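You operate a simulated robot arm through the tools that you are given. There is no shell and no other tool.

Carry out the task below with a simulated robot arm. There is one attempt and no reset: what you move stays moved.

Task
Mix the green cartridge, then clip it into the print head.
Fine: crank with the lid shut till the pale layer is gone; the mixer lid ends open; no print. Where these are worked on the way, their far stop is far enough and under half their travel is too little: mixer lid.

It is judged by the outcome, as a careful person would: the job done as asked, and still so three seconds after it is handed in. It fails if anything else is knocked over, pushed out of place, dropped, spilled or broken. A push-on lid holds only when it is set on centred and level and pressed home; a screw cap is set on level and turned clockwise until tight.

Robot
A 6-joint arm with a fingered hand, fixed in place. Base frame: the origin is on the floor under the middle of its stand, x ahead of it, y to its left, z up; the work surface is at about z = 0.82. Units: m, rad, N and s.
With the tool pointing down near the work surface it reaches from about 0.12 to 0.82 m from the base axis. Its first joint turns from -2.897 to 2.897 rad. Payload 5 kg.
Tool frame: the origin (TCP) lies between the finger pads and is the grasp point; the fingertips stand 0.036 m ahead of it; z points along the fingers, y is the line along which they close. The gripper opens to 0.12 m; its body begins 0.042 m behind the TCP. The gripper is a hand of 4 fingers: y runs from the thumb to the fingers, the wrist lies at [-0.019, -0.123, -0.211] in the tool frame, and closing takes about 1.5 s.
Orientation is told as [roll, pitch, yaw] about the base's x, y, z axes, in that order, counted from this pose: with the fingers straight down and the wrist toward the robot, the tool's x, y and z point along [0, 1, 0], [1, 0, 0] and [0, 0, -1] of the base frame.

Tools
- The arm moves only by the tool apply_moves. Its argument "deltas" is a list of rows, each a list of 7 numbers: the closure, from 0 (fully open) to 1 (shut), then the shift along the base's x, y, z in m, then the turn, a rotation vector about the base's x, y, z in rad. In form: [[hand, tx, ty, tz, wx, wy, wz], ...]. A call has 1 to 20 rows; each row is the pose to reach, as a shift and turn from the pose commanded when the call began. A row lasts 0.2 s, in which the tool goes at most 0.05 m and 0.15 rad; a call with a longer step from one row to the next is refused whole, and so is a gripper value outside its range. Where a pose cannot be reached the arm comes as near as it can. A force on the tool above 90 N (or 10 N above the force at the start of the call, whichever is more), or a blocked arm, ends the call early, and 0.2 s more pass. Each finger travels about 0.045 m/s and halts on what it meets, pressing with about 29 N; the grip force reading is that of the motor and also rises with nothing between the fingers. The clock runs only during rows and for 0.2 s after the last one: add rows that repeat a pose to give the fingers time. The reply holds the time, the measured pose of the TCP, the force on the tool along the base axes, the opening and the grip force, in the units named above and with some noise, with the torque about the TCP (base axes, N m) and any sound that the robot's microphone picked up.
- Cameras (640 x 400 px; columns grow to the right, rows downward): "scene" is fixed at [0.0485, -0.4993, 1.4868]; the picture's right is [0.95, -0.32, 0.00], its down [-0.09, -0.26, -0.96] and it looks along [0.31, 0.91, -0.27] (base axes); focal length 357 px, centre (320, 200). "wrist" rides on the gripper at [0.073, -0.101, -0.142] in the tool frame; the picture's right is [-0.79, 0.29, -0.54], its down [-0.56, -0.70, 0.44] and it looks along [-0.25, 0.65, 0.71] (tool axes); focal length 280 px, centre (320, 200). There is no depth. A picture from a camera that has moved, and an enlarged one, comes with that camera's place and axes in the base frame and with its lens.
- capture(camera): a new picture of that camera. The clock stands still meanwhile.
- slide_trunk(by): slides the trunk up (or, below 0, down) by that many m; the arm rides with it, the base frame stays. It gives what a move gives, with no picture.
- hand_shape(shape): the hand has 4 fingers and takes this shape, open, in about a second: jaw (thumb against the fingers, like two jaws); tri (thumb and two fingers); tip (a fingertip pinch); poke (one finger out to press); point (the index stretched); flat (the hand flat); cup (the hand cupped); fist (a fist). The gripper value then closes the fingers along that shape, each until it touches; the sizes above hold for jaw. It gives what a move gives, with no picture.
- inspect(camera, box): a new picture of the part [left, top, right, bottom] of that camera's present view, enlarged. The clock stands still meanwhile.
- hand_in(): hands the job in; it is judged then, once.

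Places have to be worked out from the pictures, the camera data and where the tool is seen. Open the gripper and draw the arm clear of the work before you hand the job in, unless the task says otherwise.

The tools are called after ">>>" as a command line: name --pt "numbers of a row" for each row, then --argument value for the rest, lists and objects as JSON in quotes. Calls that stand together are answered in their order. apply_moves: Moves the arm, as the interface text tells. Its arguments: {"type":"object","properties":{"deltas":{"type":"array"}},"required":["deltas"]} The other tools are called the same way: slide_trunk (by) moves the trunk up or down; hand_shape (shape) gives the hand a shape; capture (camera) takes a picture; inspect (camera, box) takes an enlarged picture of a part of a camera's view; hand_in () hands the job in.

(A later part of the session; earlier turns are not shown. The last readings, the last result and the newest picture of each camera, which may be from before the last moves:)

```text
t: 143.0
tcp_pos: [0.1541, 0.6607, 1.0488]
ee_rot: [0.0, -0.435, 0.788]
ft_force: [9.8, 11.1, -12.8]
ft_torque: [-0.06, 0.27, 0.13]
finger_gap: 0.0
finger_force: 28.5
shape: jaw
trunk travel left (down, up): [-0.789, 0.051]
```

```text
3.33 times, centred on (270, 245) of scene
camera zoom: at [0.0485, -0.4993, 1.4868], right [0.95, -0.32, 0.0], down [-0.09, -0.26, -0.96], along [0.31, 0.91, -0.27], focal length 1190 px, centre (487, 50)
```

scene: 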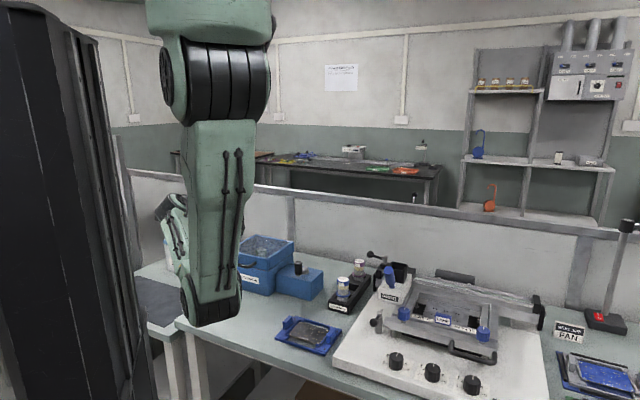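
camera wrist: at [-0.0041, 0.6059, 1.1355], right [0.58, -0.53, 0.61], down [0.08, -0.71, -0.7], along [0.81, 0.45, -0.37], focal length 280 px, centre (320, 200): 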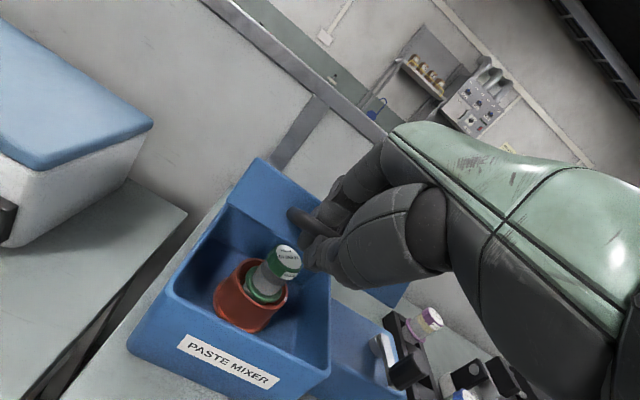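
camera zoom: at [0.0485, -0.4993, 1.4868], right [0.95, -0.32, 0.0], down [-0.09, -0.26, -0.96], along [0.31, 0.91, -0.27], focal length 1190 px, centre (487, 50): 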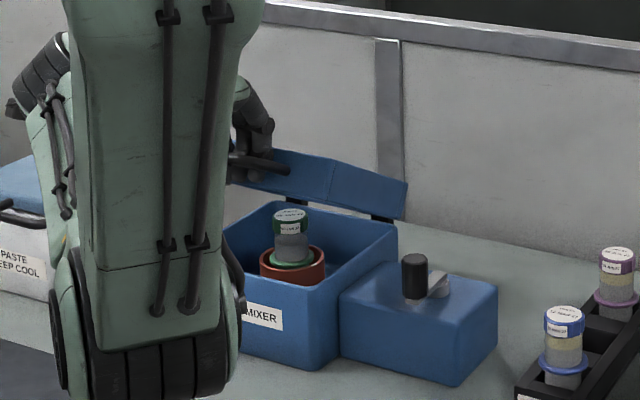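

The lid opens nicely, and the green cartridge now appears uniformly grey. I zoom to confirm before opening fully.

>>> inspect --camera "scene" --box '[250, 235, 290, 275]'

>>> inspect --camera "wrist" --box '[200, 230, 320, 340]'

```text
10.00 times, centred on (270, 255) of scene
camera zoom: at [0.0485, -0.4993, 1.4868], right [0.95, -0.32, 0.0], down [-0.09, -0.26, -0.96], along [0.31, 0.91, -0.27], focal length 3571 px, centre (820, -350)
```

zoom: 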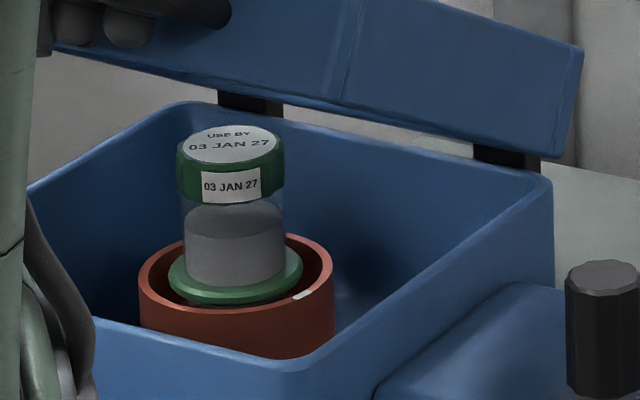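

```text
3.64 times, centred on (260, 285) of wrist
camera zoom: at [-0.0041, 0.6059, 1.1355], right [0.58, -0.53, 0.61], down [0.08, -0.71, -0.7], along [0.81, 0.45, -0.37], focal length 1020 px, centre (538, -109)
```

zoom: 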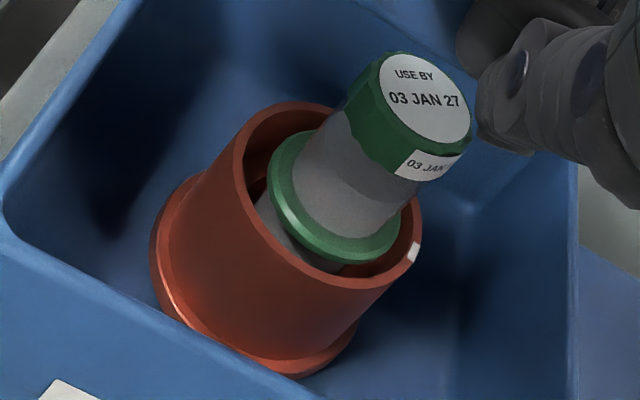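

Confirmed: the pale layer is gone. I continue lifting the lid along the arc toward vertical.

>>> apply_moves --pt "1 0.0097 0.0097 0.0168 0 0 0" --pt "1 0.0182 0.0182 0.0325 0 0 0" --pt "1 0.0278 0.0278 0.0472 0 0 0" --pt "1 0.0381 0.0381 0.0606 0 0 0" --pt "1 0.0493 0.0493 0.0728 0 0 0" --pt "1 0.0612 0.0612 0.0834 0 0 0" --pt "1 0.0612 0.0612 0.0834 0 0 0"

>>> inspect --camera "scene" --box '[210, 165, 330, 285]'

>>> capture --camera "wrist"

```text
t: 144.6
tcp_pos: [0.2171, 0.7249, 1.128]
ee_rot: [-0.004, -0.432, 0.788]
ft_force: [8.6, 8.9, -29.3]
ft_torque: [-0.05, 0.71, 0.17]
finger_gap: 0.0
finger_force: 28.5
shape: jaw
trunk travel left (down, up): [-0.789, 0.051]
```

```text
3.33 times, centred on (270, 225) of scene
camera zoom: at [0.0485, -0.4993, 1.4868], right [0.95, -0.32, 0.0], down [-0.09, -0.26, -0.96], along [0.31, 0.91, -0.27], focal length 1190 px, centre (487, 117)
```

zoom: 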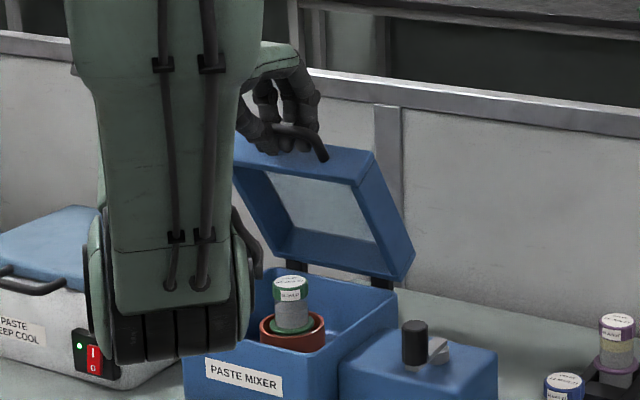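

```text
taken
camera wrist: at [0.059, 0.6694, 1.2154], right [0.58, -0.53, 0.62], down [0.08, -0.72, -0.69], along [0.81, 0.45, -0.38], focal length 280 px, centre (320, 200)
```

wrist: 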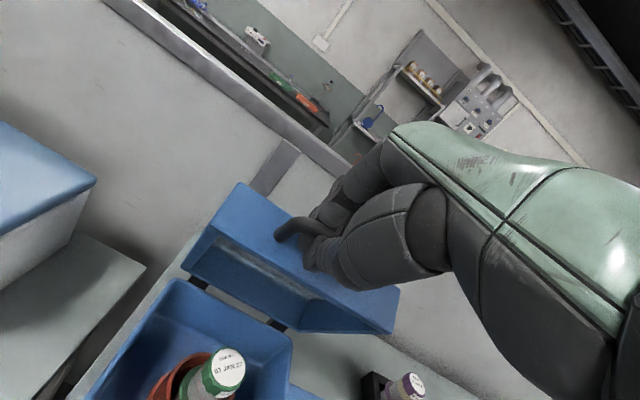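

The hook pulls a bit hard upward (29 N), so I lower the path by 5 mm and continue to vertical.

>>> apply_moves --pt "1 0.0062 0.0062 0.001 0 0 0" --pt "1 0.0124 0.0124 0.0042 0 0 0" --pt "1 0.0255 0.0255 0.0118 0 0 0" --pt "1 0.0389 0.0389 0.0178 0 0 0" --pt "1 0.0526 0.0526 0.0221 0 0 0" --pt "1 0.0665 0.0665 0.0247 0 0 0" --pt "1 0.0806 0.0806 0.0256 0 0 0" --pt "1 0.0806 0.0806 0.0256 0 0 0"

>>> inspect --camera "scene" --box '[220, 165, 330, 265]'

>>> capture --camera "wrist"

```text
t: 146.4
tcp_pos: [0.2928, 0.8015, 1.1519]
ee_rot: [-0.003, -0.431, 0.785]
ft_force: [4.3, -7.7, -27.2]
ft_torque: [-0.18, 0.62, 0.05]
finger_gap: 0.0
finger_force: 29.0
shape: jaw
trunk travel left (down, up): [-0.789, 0.051]
```

```text
4.00 times, centred on (275, 215) of scene
camera zoom: at [0.0485, -0.4993, 1.4868], right [0.95, -0.32, 0.0], down [-0.09, -0.26, -0.96], along [0.31, 0.91, -0.27], focal length 1428 px, centre (500, 140)
```

zoom: 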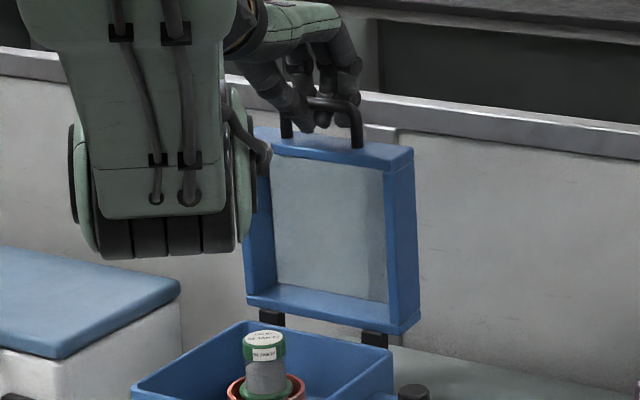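

```text
taken
camera wrist: at [0.1343, 0.7472, 1.2396], right [0.58, -0.53, 0.61], down [0.08, -0.72, -0.69], along [0.81, 0.45, -0.38], focal length 280 px, centre (320, 200)
```

wrist: 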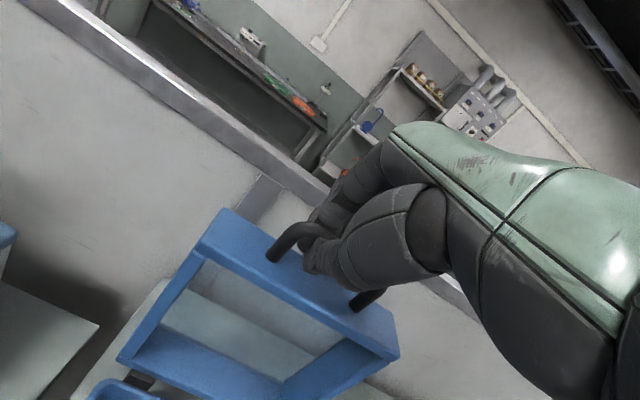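

Vertical passed. I ease down 6 mm and push on to the far stop at the original open angle.

>>> apply_moves --pt "1 0.003 0.003 -0.004 0 0 0" --pt "1 0.008 0.008 -0.0065 0 0 0" --pt "1 0.0141 0.0141 -0.0069 0 0 0" --pt "1 0.021 0.021 -0.008 0 0 0" --pt "1 0.028 0.028 -0.0095 0 0 0" --pt "1 0.0345 0.0345 -0.0115 0 0 0" --pt "1 0.0345 0.0345 -0.0115 0 0 0"

>>> inspect --camera "scene" --box '[220, 165, 330, 265]'

```text
t: 148.0
tcp_pos: [0.3256, 0.8362, 1.144]
ee_rot: [0.0, -0.434, 0.785]
ft_force: [0.3, -9.0, -19.1]
ft_torque: [-0.13, 0.49, 0.05]
finger_gap: 0.0
finger_force: 29.3
shape: jaw
trunk travel left (down, up): [-0.789, 0.051]
```

```text
4.00 times, centred on (275, 215) of scene
camera zoom: at [0.0485, -0.4993, 1.4868], right [0.95, -0.32, 0.0], down [-0.09, -0.26, -0.96], along [0.31, 0.91, -0.27], focal length 1428 px, centre (500, 140)
```

zoom: 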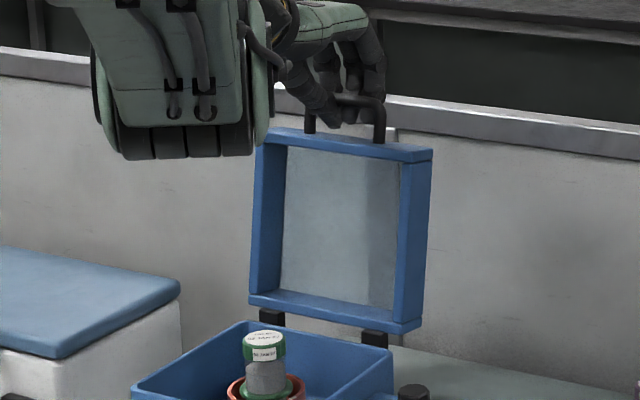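

The lid matches its original open pose within a pixel. I nudge slightly further to be sure it is at the stop.

>>> apply_moves --pt "1 0.002 0.002 -0.003 0 0 0" --pt "1 0.004 0.004 -0.006 0 0 0" --pt "1 0.004 0.004 -0.006 0 0 0"

>>> inspect --camera "scene" --box '[235, 180, 335, 280]'

```text
t: 148.8
tcp_pos: [0.3289, 0.8395, 1.1411]
ee_rot: [0.003, -0.441, 0.788]
ft_force: [-2.8, -9.2, -7.4]
ft_torque: [-0.05, 0.31, 0.04]
finger_gap: 0.0
finger_force: 29.2
shape: jaw
trunk travel left (down, up): [-0.789, 0.051]
```

```text
4.00 times, centred on (285, 230) of scene
camera zoom: at [0.0485, -0.4993, 1.4868], right [0.95, -0.32, 0.0], down [-0.09, -0.26, -0.96], along [0.31, 0.91, -0.27], focal length 1428 px, centre (460, 80)
```

zoom: 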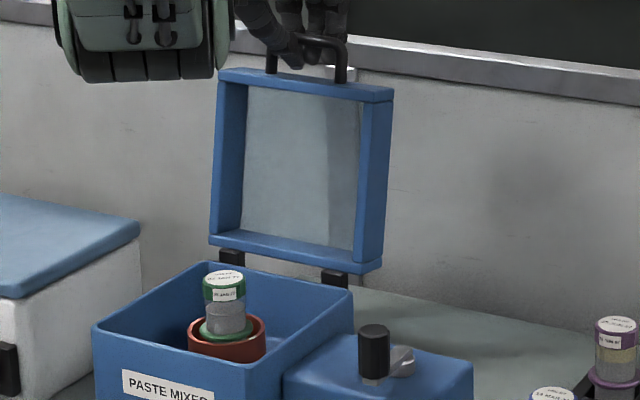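

The lid stands exactly as at the start. I open just enough to free the bar, retract along the finger direction, then open wider and back away.

>>> apply_moves --pt "0.93 0 0 0 0 0 0" --pt "0.86 0 0 0 0 0 0" --pt "0.8 0 0 0 0 0 0" --pt "0.8 0 0 0 0 0 0" --pt "0.8 -0.002 -0.002 0.006 0 0 0" --pt "0.78 -0.004 -0.004 0.012 0 0 0" --pt "0.74 -0.006 -0.006 0.018 0 0 0" --pt "0.7 -0.009 -0.009 0.027 0 0 0" --pt "0.65 -0.013 -0.013 0.04 0 0 0" --pt "0.65 -0.02 -0.02 0.06 0 0 0" --pt "0.65 -0.027 -0.027 0.075 0 0 0" --pt "0.65 -0.027 -0.027 0.075 0 0 0"

>>> capture --camera "wrist"

>>> capture --camera "scene"

```text
t: 151.4
tcp_pos: [0.3024, 0.8121, 1.2166]
ee_rot: [0.001, -0.437, 0.785]
ft_force: [0.3, 0.1, 0.7]
ft_torque: [-0.03, 0.01, -0.02]
finger_gap: 0.0416
finger_force: 0.0
shape: jaw
trunk travel left (down, up): [-0.789, 0.051]
```

```text
taken
camera wrist: at [0.1447, 0.7557, 1.3026], right [0.58, -0.54, 0.61], down [0.08, -0.71, -0.7], along [0.81, 0.46, -0.37], focal length 280 px, centre (320, 200)
```

wrist: 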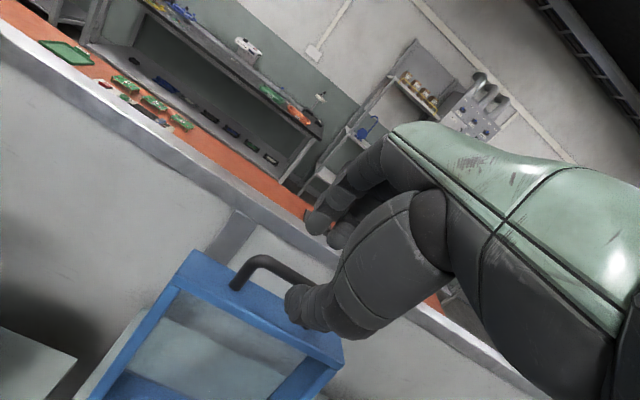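

```text
taken
```

scene: 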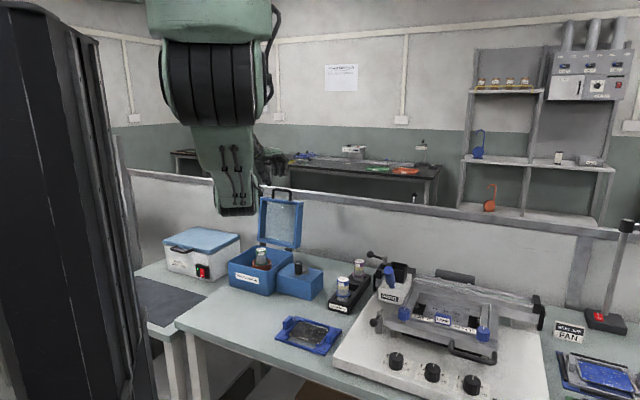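

Lid open and hand free. I back off, level the hand, then yaw to 0 for picking up the mixed cartridge.

>>> apply_moves --pt "0.65 -0.02 -0.027 -0.002 0 0 0" --pt "0.6 -0.045 -0.055 -0.015 0 0 0" --pt "0.55 -0.066 -0.083 -0.03 0 0 0" --pt "0.5 -0.086 -0.109 -0.045 0 0 0" --pt "0.45 -0.086 -0.109 -0.05 -0.08 0.08 0" --pt "0.42 -0.086 -0.109 -0.05 -0.16 0.16 0" --pt "0.42 -0.086 -0.109 -0.05 -0.24 0.24 0" --pt "0.42 -0.086 -0.109 -0.05 -0.308 0.308 0" --pt "0.42 -0.086 -0.109 -0.05 -0.308 0.308 0"

>>> apply_moves --pt "0.42 0 0 0 0 0 -0.13" --pt "0.42 0 0 0 0 0 -0.26" --pt "0.42 0 0 0 0 0 -0.39" --pt "0.42 0 0 0 0 0 -0.52" --pt "0.42 0 0 0 0 0 -0.65" --pt "0.42 0 0 0 0 0 -0.785" --pt "0.42 0 0 0 0 0 -0.785"

>>> slide_trunk --by -0.12

>>> capture --camera "wrist"

>>> inspect --camera "scene" --box '[210, 190, 350, 310]'

```text
t: 153.4
tcp_pos: [0.2164, 0.7029, 1.1654]
ee_rot: [0.001, -0.001, 0.786]
ft_force: [0.2, 0.2, -0.3]
ft_torque: [0.01, 0.0, 0.0]
finger_gap: 0.0692
finger_force: 0.0
shape: jaw
trunk travel left (down, up): [-0.789, 0.051]
```

```text
t: 155.0
tcp_pos: [0.2159, 0.7034, 1.1652]
ee_rot: [0.002, -0.002, 0.002]
ft_force: [-0.7, 0.2, 0.4]
ft_torque: [0.03, 0.0, 0.02]
finger_gap: 0.0689
finger_force: 0.0
shape: jaw
trunk travel left (down, up): [-0.789, 0.051]
```

```text
t: 156.5
tcp_pos: [0.2175, 0.7031, 1.0452]
ee_rot: [0.002, -0.003, 0.0]
ft_force: [0.7, -0.1, 0.9]
ft_torque: [-0.03, -0.02, -0.01]
finger_gap: 0.0692
finger_force: 0.1
shape: jaw
trunk travel left (down, up): [-0.669, 0.171]
```

```text
taken
camera wrist: at [0.1158, 0.7758, 1.1882], right [0.29, -0.79, 0.54], down [-0.7, -0.56, -0.45], along [0.66, -0.25, -0.71], focal length 280 px, centre (320, 200)
```

wrist: 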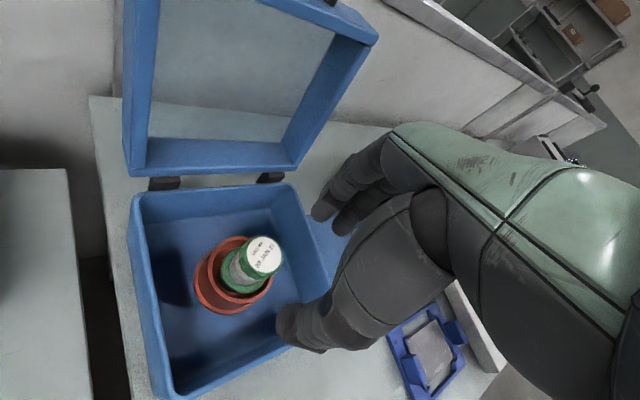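

```text
3.33 times, centred on (280, 250) of scene
camera zoom: at [0.0485, -0.4993, 1.4868], right [0.95, -0.32, 0.0], down [-0.09, -0.26, -0.96], along [0.31, 0.91, -0.27], focal length 1190 px, centre (453, 33)
```

zoom: 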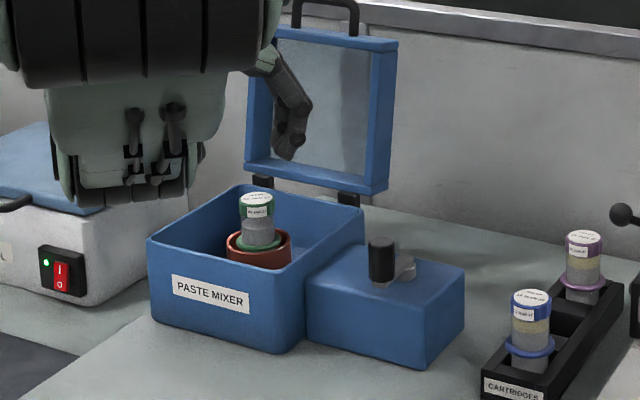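

The cap is at about (0.235, 0.724). I centre over it and descend to the earlier grip height.

>>> apply_moves --pt "0.42 0.009 0.0105 0 0 0 0" --pt "0.42 0.0173 0.021 0 0 0 0" --pt "0.42 0.0173 0.021 -0.02 0 0 0" --pt "0.42 0.0173 0.021 -0.03 0 0 0" --pt "0.42 0.0173 0.021 -0.03 0 0 0"

>>> inspect --camera "wrist" --box '[200, 170, 400, 340]'

>>> inspect --camera "scene" --box '[230, 205, 310, 285]'

```text
t: 157.7
tcp_pos: [0.2355, 0.7247, 1.014]
ee_rot: [0.002, -0.004, 0.0]
ft_force: [-0.7, -0.2, -0.8]
ft_torque: [0.01, -0.03, 0.01]
finger_gap: 0.069
finger_force: 0.1
shape: jaw
trunk travel left (down, up): [-0.669, 0.171]
```

```text
2.35 times, centred on (300, 255) of wrist
camera zoom: at [0.1345, 0.7974, 1.1575], right [0.29, -0.79, 0.54], down [-0.7, -0.56, -0.45], along [0.66, -0.25, -0.71], focal length 660 px, centre (367, 71)
```

zoom: 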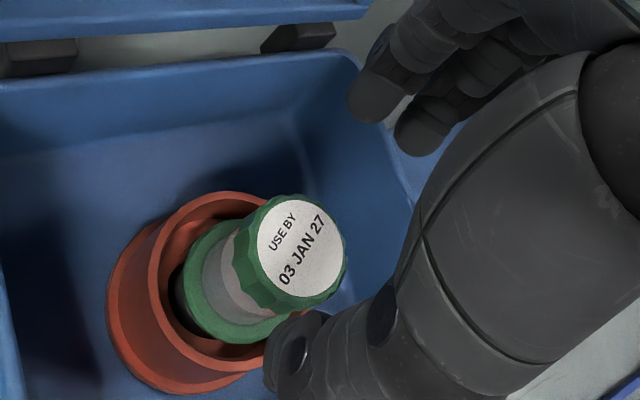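

```text
5.00 times, centred on (270, 245) of scene
camera zoom: at [0.0485, -0.4993, 1.4868], right [0.95, -0.32, 0.0], down [-0.09, -0.26, -0.96], along [0.31, 0.91, -0.27], focal length 1785 px, centre (570, -25)
```

zoom: 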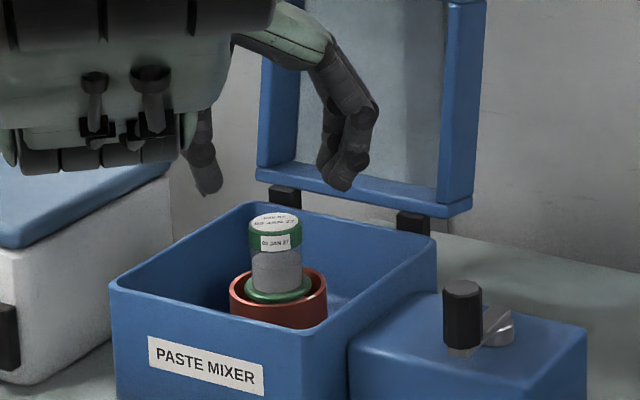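

Well centred (within 2–3 mm). I descend to z≈0.947 and close on the body under the cap.

>>> apply_moves --pt "0.42 0.001 -0.002 -0.02 0 0 0" --pt "0.42 0.001 -0.002 -0.04 0 0 0" --pt "0.42 0.001 -0.002 -0.056 0 0 0" --pt "0.42 0.001 -0.002 -0.067 0 0 0" --pt "0.42 0.001 -0.002 -0.067 0 0 0" --pt "0.52 0.001 -0.002 -0.067 0 0 0" --pt "0.62 0.001 -0.002 -0.067 0 0 0" --pt "0.72 0.001 -0.002 -0.067 0 0 0" --pt "0.82 0.001 -0.002 -0.067 0 0 0" --pt "0.92 0.001 -0.002 -0.067 0 0 0" --pt "1.0 0.001 -0.002 -0.067 0 0 0" --pt "1.0 0.001 -0.002 -0.067 0 0 0" --pt "1.0 0.001 -0.002 -0.067 0 0 0"

>>> inspect --camera "wrist" --box '[200, 170, 400, 340]'

>>> inspect --camera "scene" --box '[230, 205, 310, 285]'

```text
t: 160.5
tcp_pos: [0.2341, 0.7212, 0.9475]
ee_rot: [0.003, -0.004, -0.002]
ft_force: [-0.8, -0.7, 0.0]
ft_torque: [0.0, 0.03, -0.01]
finger_gap: 0.0295
finger_force: 29.4
shape: jaw
trunk travel left (down, up): [-0.669, 0.171]
```

```text
2.35 times, centred on (300, 255) of wrist
camera zoom: at [0.1337, 0.7942, 1.0903], right [0.29, -0.79, 0.54], down [-0.7, -0.56, -0.45], along [0.66, -0.25, -0.71], focal length 660 px, centre (367, 71)
```

zoom: 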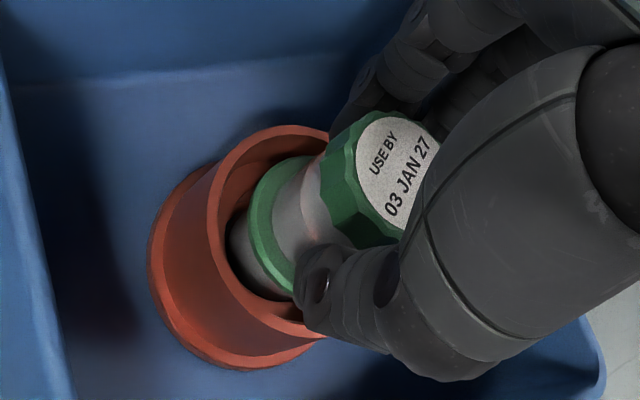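

```text
5.00 times, centred on (270, 245) of scene
camera zoom: at [0.0485, -0.4993, 1.4868], right [0.95, -0.32, 0.0], down [-0.09, -0.26, -0.96], along [0.31, 0.91, -0.27], focal length 1785 px, centre (570, -25)
```

zoom: 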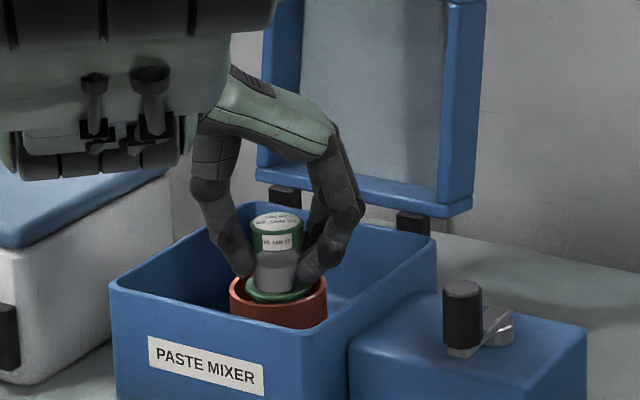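

Gripped (29.5 mm). I lift straight up out of the cup.

>>> apply_moves --pt "1 0 0 0.012 0 0 0" --pt "1 0 0 0.03 0 0 0" --pt "1 0 0 0.05 0 0 0" --pt "1 0 0 0.07 0 0 0" --pt "1 0 0 0.09 0 0 0" --pt "1 0 0 0.108 0 0 0" --pt "1 0 0 0.108 0 0 0"

>>> inspect --camera "scene" --box '[230, 205, 310, 285]'

>>> capture --camera "wrist"

```text
t: 162.1
tcp_pos: [0.2362, 0.7214, 1.0574]
ee_rot: [-0.001, -0.004, -0.001]
ft_force: [0.5, 0.5, -2.2]
ft_torque: [0.02, -0.01, 0.0]
finger_gap: 0.0295
finger_force: 28.9
shape: jaw
trunk travel left (down, up): [-0.669, 0.171]
```

```text
5.00 times, centred on (270, 245) of scene
camera zoom: at [0.0485, -0.4993, 1.4868], right [0.95, -0.32, 0.0], down [-0.09, -0.26, -0.96], along [0.31, 0.91, -0.27], focal length 1785 px, centre (570, -25)
```

zoom: 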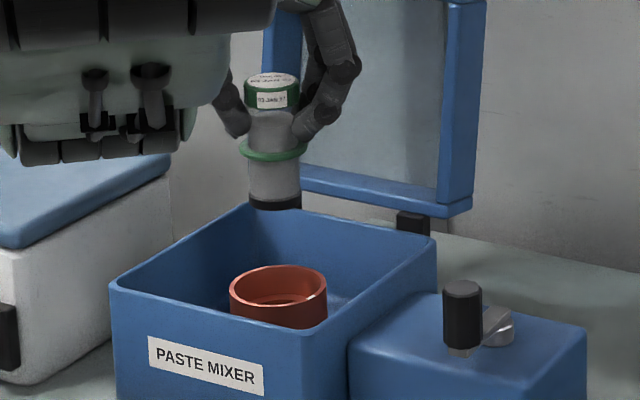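

```text
taken
camera wrist: at [0.1349, 0.795, 1.2001], right [0.29, -0.79, 0.54], down [-0.7, -0.56, -0.45], along [0.66, -0.25, -0.71], focal length 280 px, centre (320, 200)
```

wrist: 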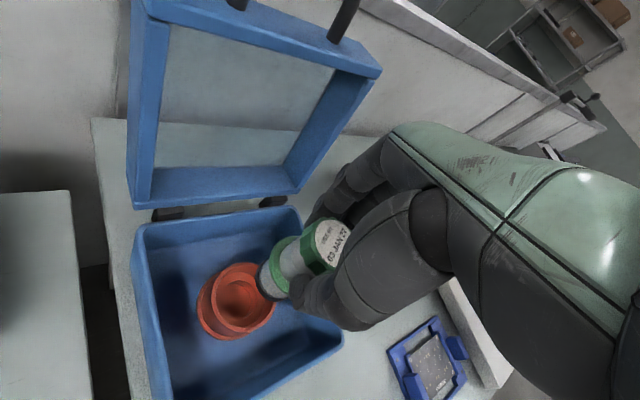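

The cartridge is out and vertical. I raise the trunk again and carry it over toward the print head, yawing to 45°.

>>> slide_trunk --by 0.12

>>> apply_moves --pt "1 0.01 -0.03 0 0 0 0.08" --pt "1 0.025 -0.065 0 0 0 0.17" --pt "1 0.045 -0.1 0 0 0 0.26" --pt "1 0.07 -0.13 0 0 0 0.35" --pt "1 0.098 -0.16 0 0 0 0.44" --pt "1 0.126 -0.19 0 0 0 0.53" --pt "1 0.154 -0.22 0 0 0 0.62" --pt "1 0.182 -0.25 0 0 0 0.71" --pt "1 0.205 -0.275 0 0 0 0.785" --pt "1 0.205 -0.275 0 0 0 0.785"

>>> capture --camera "wrist"

>>> capture --camera "scene"

```text
t: 163.6
tcp_pos: [0.2359, 0.7222, 1.1769]
ee_rot: [0.002, -0.003, 0.001]
ft_force: [-0.5, -0.6, -2.3]
ft_torque: [-0.01, 0.0, 0.0]
finger_gap: 0.0294
finger_force: 29.0
shape: jaw
trunk travel left (down, up): [-0.789, 0.051]
```

```text
t: 165.8
tcp_pos: [0.4419, 0.4453, 1.1801]
ee_rot: [0.0, -0.004, 0.787]
ft_force: [0.3, -0.3, -2.3]
ft_torque: [-0.03, -0.04, 0.0]
finger_gap: 0.0294
finger_force: 29.3
shape: jaw
trunk travel left (down, up): [-0.789, 0.051]
```

```text
taken
camera wrist: at [0.3189, 0.4251, 1.3229], right [0.76, -0.35, 0.54], down [-0.1, -0.89, -0.45], along [0.64, 0.29, -0.71], focal length 280 px, centre (320, 200)
```

wrist: 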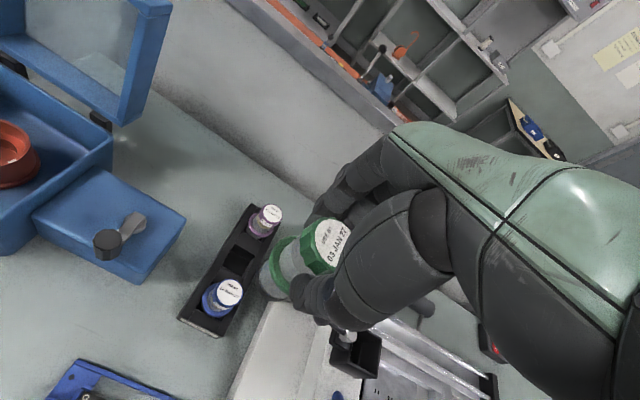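

```text
taken
```

scene: 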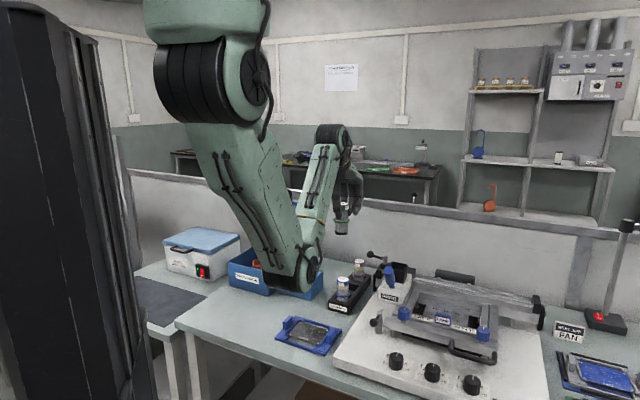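

I pass over the print head at safe height to bring it into the clear part of the wrist view.

>>> apply_moves --pt "1 0.03 -0.03 0 0 0 0" --pt "1 0.06 -0.06 0 0 0 0" --pt "1 0.09 -0.09 0 0 0 0" --pt "1 0.12 -0.12 0 0 0 0" --pt "1 0.15 -0.15 0 0 0 0" --pt "1 0.172 -0.171 0 0 0 0" --pt "1 0.172 -0.171 0 0 0 0"

>>> capture --camera "wrist"

>>> inspect --camera "wrist" --box '[110, 160, 290, 340]'

>>> inspect --camera "scene" --box '[355, 235, 435, 305]'

```text
t: 167.4
tcp_pos: [0.6161, 0.2763, 1.1779]
ee_rot: [0.002, -0.003, 0.788]
ft_force: [0.2, 0.6, -2.9]
ft_torque: [-0.01, -0.04, -0.01]
finger_gap: 0.0293
finger_force: 29.3
shape: jaw
trunk travel left (down, up): [-0.789, 0.051]
```

```text
taken
camera wrist: at [0.4929, 0.2548, 1.321], right [0.76, -0.36, 0.54], down [-0.1, -0.89, -0.45], along [0.64, 0.29, -0.71], focal length 280 px, centre (320, 200)
```

wrist: 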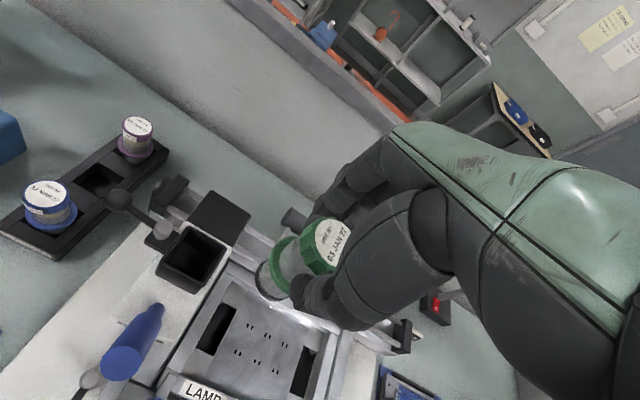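

```text
2.22 times, centred on (200, 250) of wrist
camera zoom: at [0.4929, 0.2548, 1.321], right [0.76, -0.36, 0.54], down [-0.1, -0.89, -0.45], along [0.64, 0.29, -0.71], focal length 623 px, centre (587, 89)
```

zoom: 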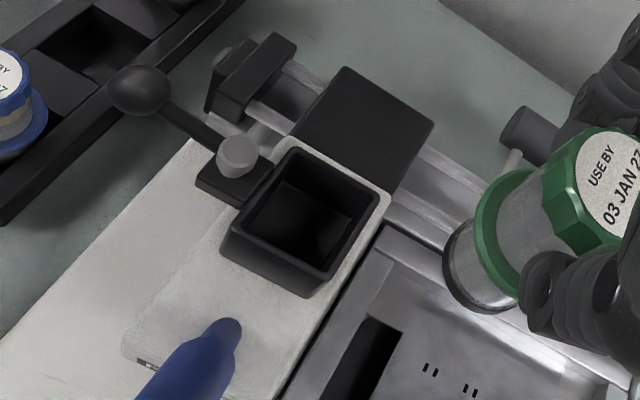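

```text
5.71 times, centred on (395, 270) of scene
camera zoom: at [0.0485, -0.4993, 1.4868], right [0.95, -0.32, 0.0], down [-0.09, -0.26, -0.96], along [0.31, 0.91, -0.27], focal length 2040 px, centre (-109, -200)
```

zoom: 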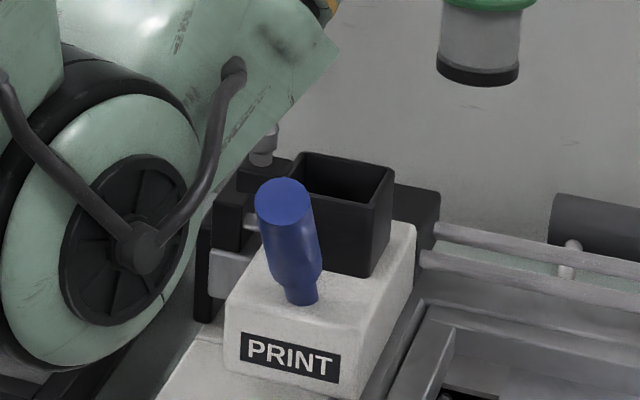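

The carriage is indeed ~2.2 cm off its home end; socket centre now about (0.574, 0.332). My cartridge bottom sits about (+4, −2.5) mm off the TCP in the tool frame, so I move the TCP to (0.5787, 0.331) above the socket.

>>> apply_moves --pt "1 -0.0187 0.0272 0 0 0 0" --pt "1 -0.0374 0.0545 0 0 0 0" --pt "1 -0.0374 0.0545 -0.015 0 0 0" --pt "1 -0.0374 0.0545 -0.03 0 0 0" --pt "1 -0.0374 0.0545 -0.038 0 0 0" --pt "1 -0.0374 0.0545 -0.038 0 0 0"

>>> inspect --camera "wrist" --box '[180, 180, 380, 360]'

>>> inspect --camera "scene" --box '[360, 225, 430, 295]'

```text
t: 168.8
tcp_pos: [0.5765, 0.3301, 1.1383]
ee_rot: [0.002, -0.004, 0.786]
ft_force: [-0.1, -0.1, -2.7]
ft_torque: [-0.01, 0.01, 0.01]
finger_gap: 0.0294
finger_force: 29.0
shape: jaw
trunk travel left (down, up): [-0.789, 0.051]
```

```text
2.22 times, centred on (280, 270) of wrist
camera zoom: at [0.4544, 0.3095, 1.2811], right [0.76, -0.36, 0.54], down [-0.1, -0.89, -0.45], along [0.64, 0.29, -0.71], focal length 623 px, centre (409, 44)
```

zoom: 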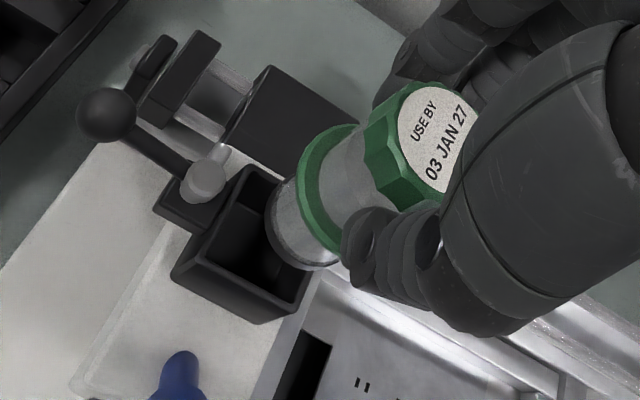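

```text
5.71 times, centred on (395, 260) of scene
camera zoom: at [0.0485, -0.4993, 1.4868], right [0.95, -0.32, 0.0], down [-0.09, -0.26, -0.96], along [0.31, 0.91, -0.27], focal length 2040 px, centre (-109, -143)
```

zoom: 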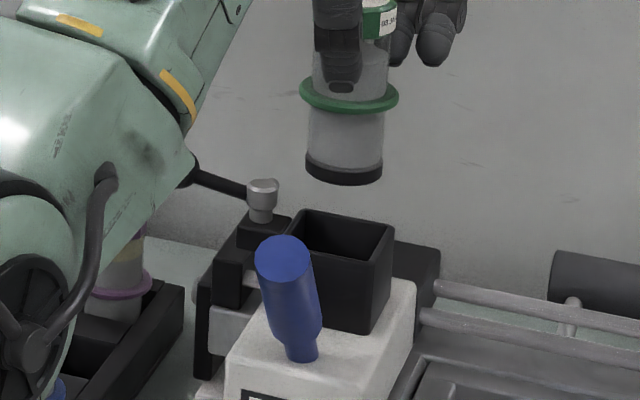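

Lateral alignment in the scene view already looks right. I zoom in on both views for the depth direction.

>>> inspect --camera "scene" --box '[385, 245, 415, 275]'

>>> inspect --camera "wrist" --box '[225, 225, 325, 325]'

```text
13.33 times, centred on (400, 260) of scene
camera zoom: at [0.0485, -0.4993, 1.4868], right [0.95, -0.32, 0.0], down [-0.09, -0.26, -0.96], along [0.31, 0.91, -0.27], focal length 4761 px, centre (-747, -600)
```

zoom: 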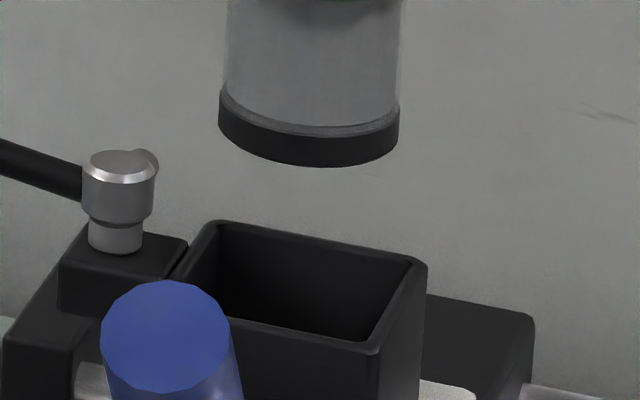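

```text
4.00 times, centred on (275, 275) of wrist
camera zoom: at [0.4544, 0.3095, 1.2811], right [0.76, -0.36, 0.54], down [-0.1, -0.89, -0.45], along [0.64, 0.29, -0.71], focal length 1122 px, centre (500, -100)
```

zoom: 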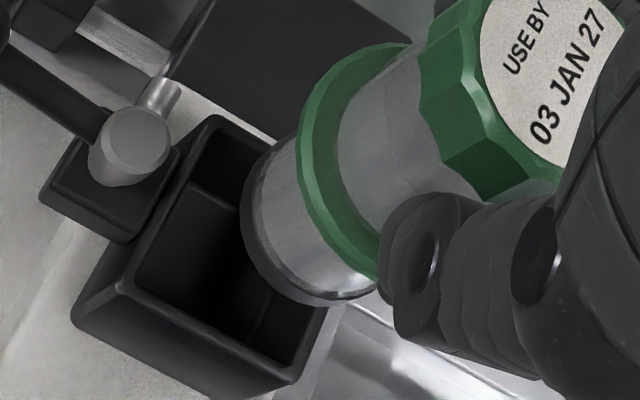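

From the wrist fit, the socket centre is (0.575, 0.333) and the cartridge bottom (0.572, 0.331). I shift about (+1.5, +2.7) mm and lower until the bottom is just above the rim.

>>> apply_moves --pt "1 0.0015 0.0027 0 0 0 0" --pt "1 0.0015 0.0027 -0.012 0 0 0" --pt "1 0.0015 0.0027 -0.024 0 0 0" --pt "1 0.0015 0.0027 -0.034 0 0 0" --pt "1 0.0015 0.0027 -0.034 0 0 0"

>>> inspect --camera "scene" --box '[380, 240, 415, 275]'

>>> inspect --camera "wrist" --box '[225, 215, 345, 325]'

```text
t: 170.0
tcp_pos: [0.5774, 0.3332, 1.1046]
ee_rot: [0.001, -0.003, 0.785]
ft_force: [0.3, -0.8, -2.6]
ft_torque: [0.03, 0.01, -0.01]
finger_gap: 0.0294
finger_force: 28.7
shape: jaw
trunk travel left (down, up): [-0.789, 0.051]
```

```text
11.43 times, centred on (398, 258) of scene
camera zoom: at [0.0485, -0.4993, 1.4868], right [0.95, -0.32, 0.0], down [-0.09, -0.26, -0.96], along [0.31, 0.91, -0.27], focal length 4081 px, centre (-566, -457)
```

zoom: 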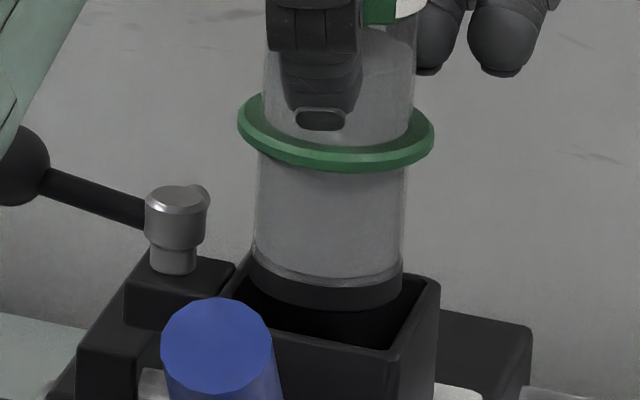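

```text
3.64 times, centred on (285, 270) of wrist
camera zoom: at [0.4549, 0.3131, 1.2485], right [0.76, -0.36, 0.54], down [-0.1, -0.89, -0.45], along [0.64, 0.29, -0.71], focal length 1020 px, centre (447, -54)
```

zoom: 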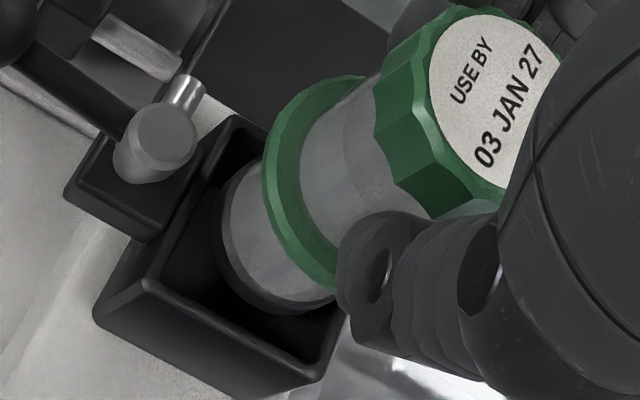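

The refined fit says the cartridge is about 3 mm too far outward. I shift (−2, −2) mm and lower gently in small steps, watching force.

>>> apply_moves --pt "1 -0.002 -0.002 0 0 0 0" --pt "1 -0.002 -0.002 -0.004 0 0 0" --pt "1 -0.002 -0.002 -0.007 0 0 0" --pt "1 -0.002 -0.002 -0.007 0 0 0"

>>> apply_moves --pt "1 0 0 -0.003 0 0 0" --pt "1 0 0 -0.003 0 0 0"

>>> inspect --camera "scene" --box '[380, 240, 415, 275]'

>>> inspect --camera "wrist" --box '[225, 215, 345, 325]'

```text
t: 171.0
tcp_pos: [0.5742, 0.3299, 1.1006]
ee_rot: [0.002, -0.008, 0.787]
ft_force: [0.5, 1.3, 8.2]
ft_torque: [0.03, -0.02, -0.03]
finger_gap: 0.0299
finger_force: 28.8
shape: jaw
trunk travel left (down, up): [-0.789, 0.051]
```

```text
t: 171.6
tcp_pos: [0.5748, 0.3314, 1.0986]
ee_rot: [0.0, -0.009, 0.784]
ft_force: [5.1, 4.9, 18.7]
ft_torque: [0.08, -0.09, -0.02]
finger_gap: 0.032
finger_force: 29.1
shape: jaw
trunk travel left (down, up): [-0.789, 0.051]
```

```text
11.43 times, centred on (398, 258) of scene
camera zoom: at [0.0485, -0.4993, 1.4868], right [0.95, -0.32, 0.0], down [-0.09, -0.26, -0.96], along [0.31, 0.91, -0.27], focal length 4081 px, centre (-566, -457)
```

zoom: 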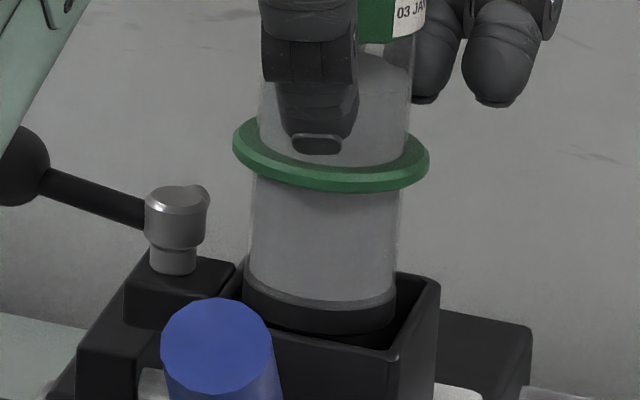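

```text
3.64 times, centred on (285, 270) of wrist
camera zoom: at [0.4515, 0.3103, 1.2407], right [0.76, -0.36, 0.54], down [-0.1, -0.89, -0.45], along [0.64, 0.29, -0.71], focal length 1020 px, centre (447, -54)
```

zoom: 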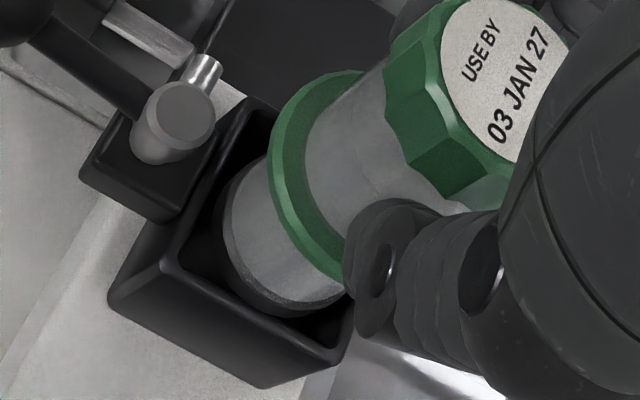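

Contact with a +n lateral reaction (7 N) means I'm resting on the inner (−n) rim; I overshot. I lift 5 mm, shift back about 2 mm outward, and retry.

>>> apply_moves --pt "1 0 0 0.004 0 0 0" --pt "1 0 0 0.008 0 0 0" --pt "1 0.002 0.0013 0.008 0 0 0" --pt "1 0.002 0.0013 0.004 0 0 0" --pt "1 0.002 0.0013 0.001 0 0 0" --pt "1 0.002 0.0013 0.001 0 0 0"

>>> apply_moves --pt "1 0 0 -0.003 0 0 0" --pt "1 0 0 -0.003 0 0 0"

>>> inspect --camera "wrist" --box '[225, 215, 345, 325]'

```text
t: 173.0
tcp_pos: [0.578, 0.3311, 1.0963]
ee_rot: [0.001, -0.002, 0.785]
ft_force: [-0.2, -0.2, -2.5]
ft_torque: [-0.03, -0.02, -0.01]
finger_gap: 0.0308
finger_force: 28.6
shape: jaw
trunk travel left (down, up): [-0.789, 0.051]
```

```text
t: 173.6
tcp_pos: [0.5779, 0.3308, 1.0925]
ee_rot: [0.002, -0.004, 0.785]
ft_force: [-0.1, -0.8, -2.7]
ft_torque: [0.01, 0.0, 0.0]
finger_gap: 0.031
finger_force: 29.1
shape: jaw
trunk travel left (down, up): [-0.789, 0.051]
```

```text
3.64 times, centred on (285, 270) of wrist
camera zoom: at [0.4548, 0.3113, 1.2364], right [0.76, -0.36, 0.54], down [-0.1, -0.89, -0.45], along [0.64, 0.29, -0.71], focal length 1020 px, centre (447, -54)
```

zoom: 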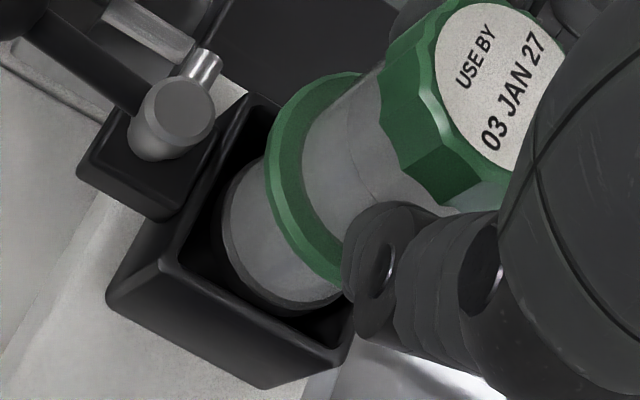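

No contact now and the bottom is below the earlier contact height: it's entering the socket. I continue in small steps.

>>> apply_moves --pt "1 0 0 -0.003 0 0 0" --pt "1 0 0 -0.006 0 0 0" --pt "1 0 0 -0.006 0 0 0"

>>> apply_moves --pt "1 0 0 -0.003 0 0 0" --pt "1 0 0 -0.006 0 0 0" --pt "1 0 0 -0.006 0 0 0"

>>> inspect --camera "scene" --box '[375, 235, 425, 285]'

>>> inspect --camera "wrist" --box '[225, 215, 345, 325]'

```text
t: 174.4
tcp_pos: [0.5778, 0.3328, 1.0872]
ee_rot: [0.004, -0.002, 0.787]
ft_force: [0.2, 0.7, -2.2]
ft_torque: [-0.04, 0.0, 0.01]
finger_gap: 0.031
finger_force: 28.5
shape: jaw
trunk travel left (down, up): [-0.789, 0.051]
```

```text
t: 175.2
tcp_pos: [0.5772, 0.3331, 1.0809]
ee_rot: [0.003, -0.004, 0.787]
ft_force: [-1.2, 0.0, -1.9]
ft_torque: [0.02, 0.0, -0.01]
finger_gap: 0.0313
finger_force: 29.1
shape: jaw
trunk travel left (down, up): [-0.789, 0.051]
```

```text
8.00 times, centred on (400, 260) of scene
camera zoom: at [0.0485, -0.4993, 1.4868], right [0.95, -0.32, 0.0], down [-0.09, -0.26, -0.96], along [0.31, 0.91, -0.27], focal length 2856 px, centre (-320, -280)
```

zoom: 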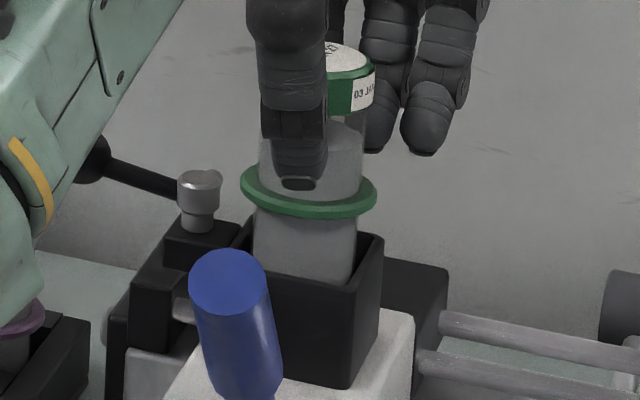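

```text
3.64 times, centred on (285, 270) of wrist
camera zoom: at [0.4548, 0.3122, 1.2245], right [0.76, -0.36, 0.54], down [-0.1, -0.89, -0.45], along [0.64, 0.29, -0.71], focal length 1020 px, centre (447, -54)
```

zoom: 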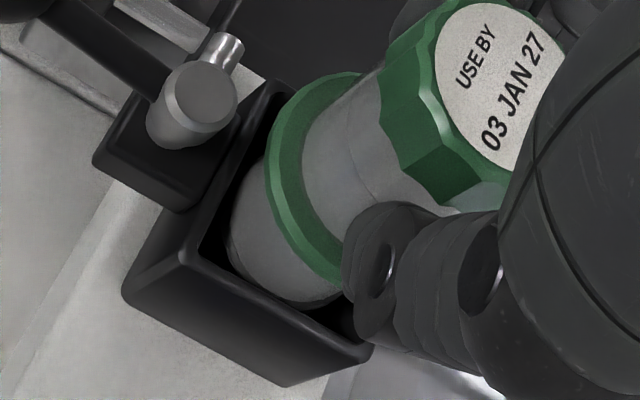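

The cartridge is sliding into the socket freely. I lower further until the flange seats.

>>> apply_moves --pt "1 0 0 -0.004 0 0 0" --pt "1 0 0 -0.008 0 0 0" --pt "1 0 0 -0.012 0 0 0" --pt "1 0 0 -0.012 0 0 0"

>>> apply_moves --pt "1 0 0 -0.003 0 0 0" --pt "1 0 0 -0.006 0 0 0" --pt "1 0 0 -0.006 0 0 0"

>>> inspect --camera "scene" --box '[375, 235, 425, 285]'

>>> inspect --camera "wrist" --box '[225, 195, 345, 305]'

```text
t: 176.2
tcp_pos: [0.5768, 0.3326, 1.0689]
ee_rot: [0.001, -0.004, 0.785]
ft_force: [-0.1, 0.1, -3.3]
ft_torque: [-0.04, 0.01, 0.0]
finger_gap: 0.0312
finger_force: 29.0
shape: jaw
trunk travel left (down, up): [-0.789, 0.051]
```

```text
t: 177.0
tcp_pos: [0.5766, 0.3315, 1.0639]
ee_rot: [0.003, -0.004, 0.785]
ft_force: [-1.2, -0.1, -2.4]
ft_torque: [-0.03, 0.04, 0.04]
finger_gap: 0.031
finger_force: 28.8
shape: jaw
trunk travel left (down, up): [-0.789, 0.051]
```

```text
8.00 times, centred on (400, 260) of scene
camera zoom: at [0.0485, -0.4993, 1.4868], right [0.95, -0.32, 0.0], down [-0.09, -0.26, -0.96], along [0.31, 0.91, -0.27], focal length 2856 px, centre (-320, -280)
```

zoom: 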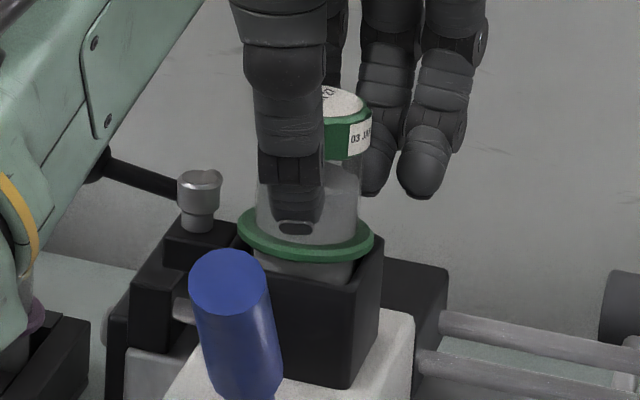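

```text
3.64 times, centred on (285, 250) of wrist
camera zoom: at [0.4546, 0.312, 1.2072], right [0.76, -0.36, 0.54], down [-0.1, -0.89, -0.45], along [0.64, 0.29, -0.71], focal length 1020 px, centre (447, 18)
```

zoom: 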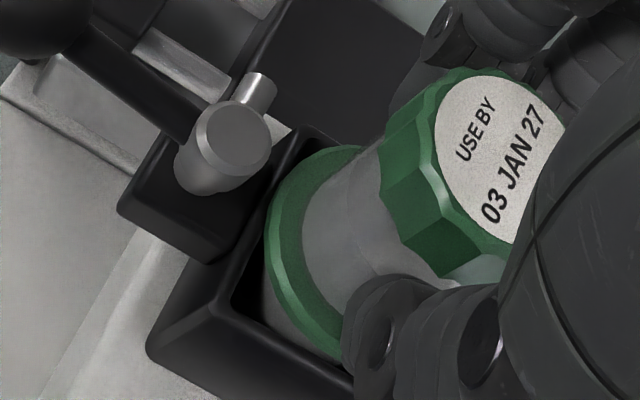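

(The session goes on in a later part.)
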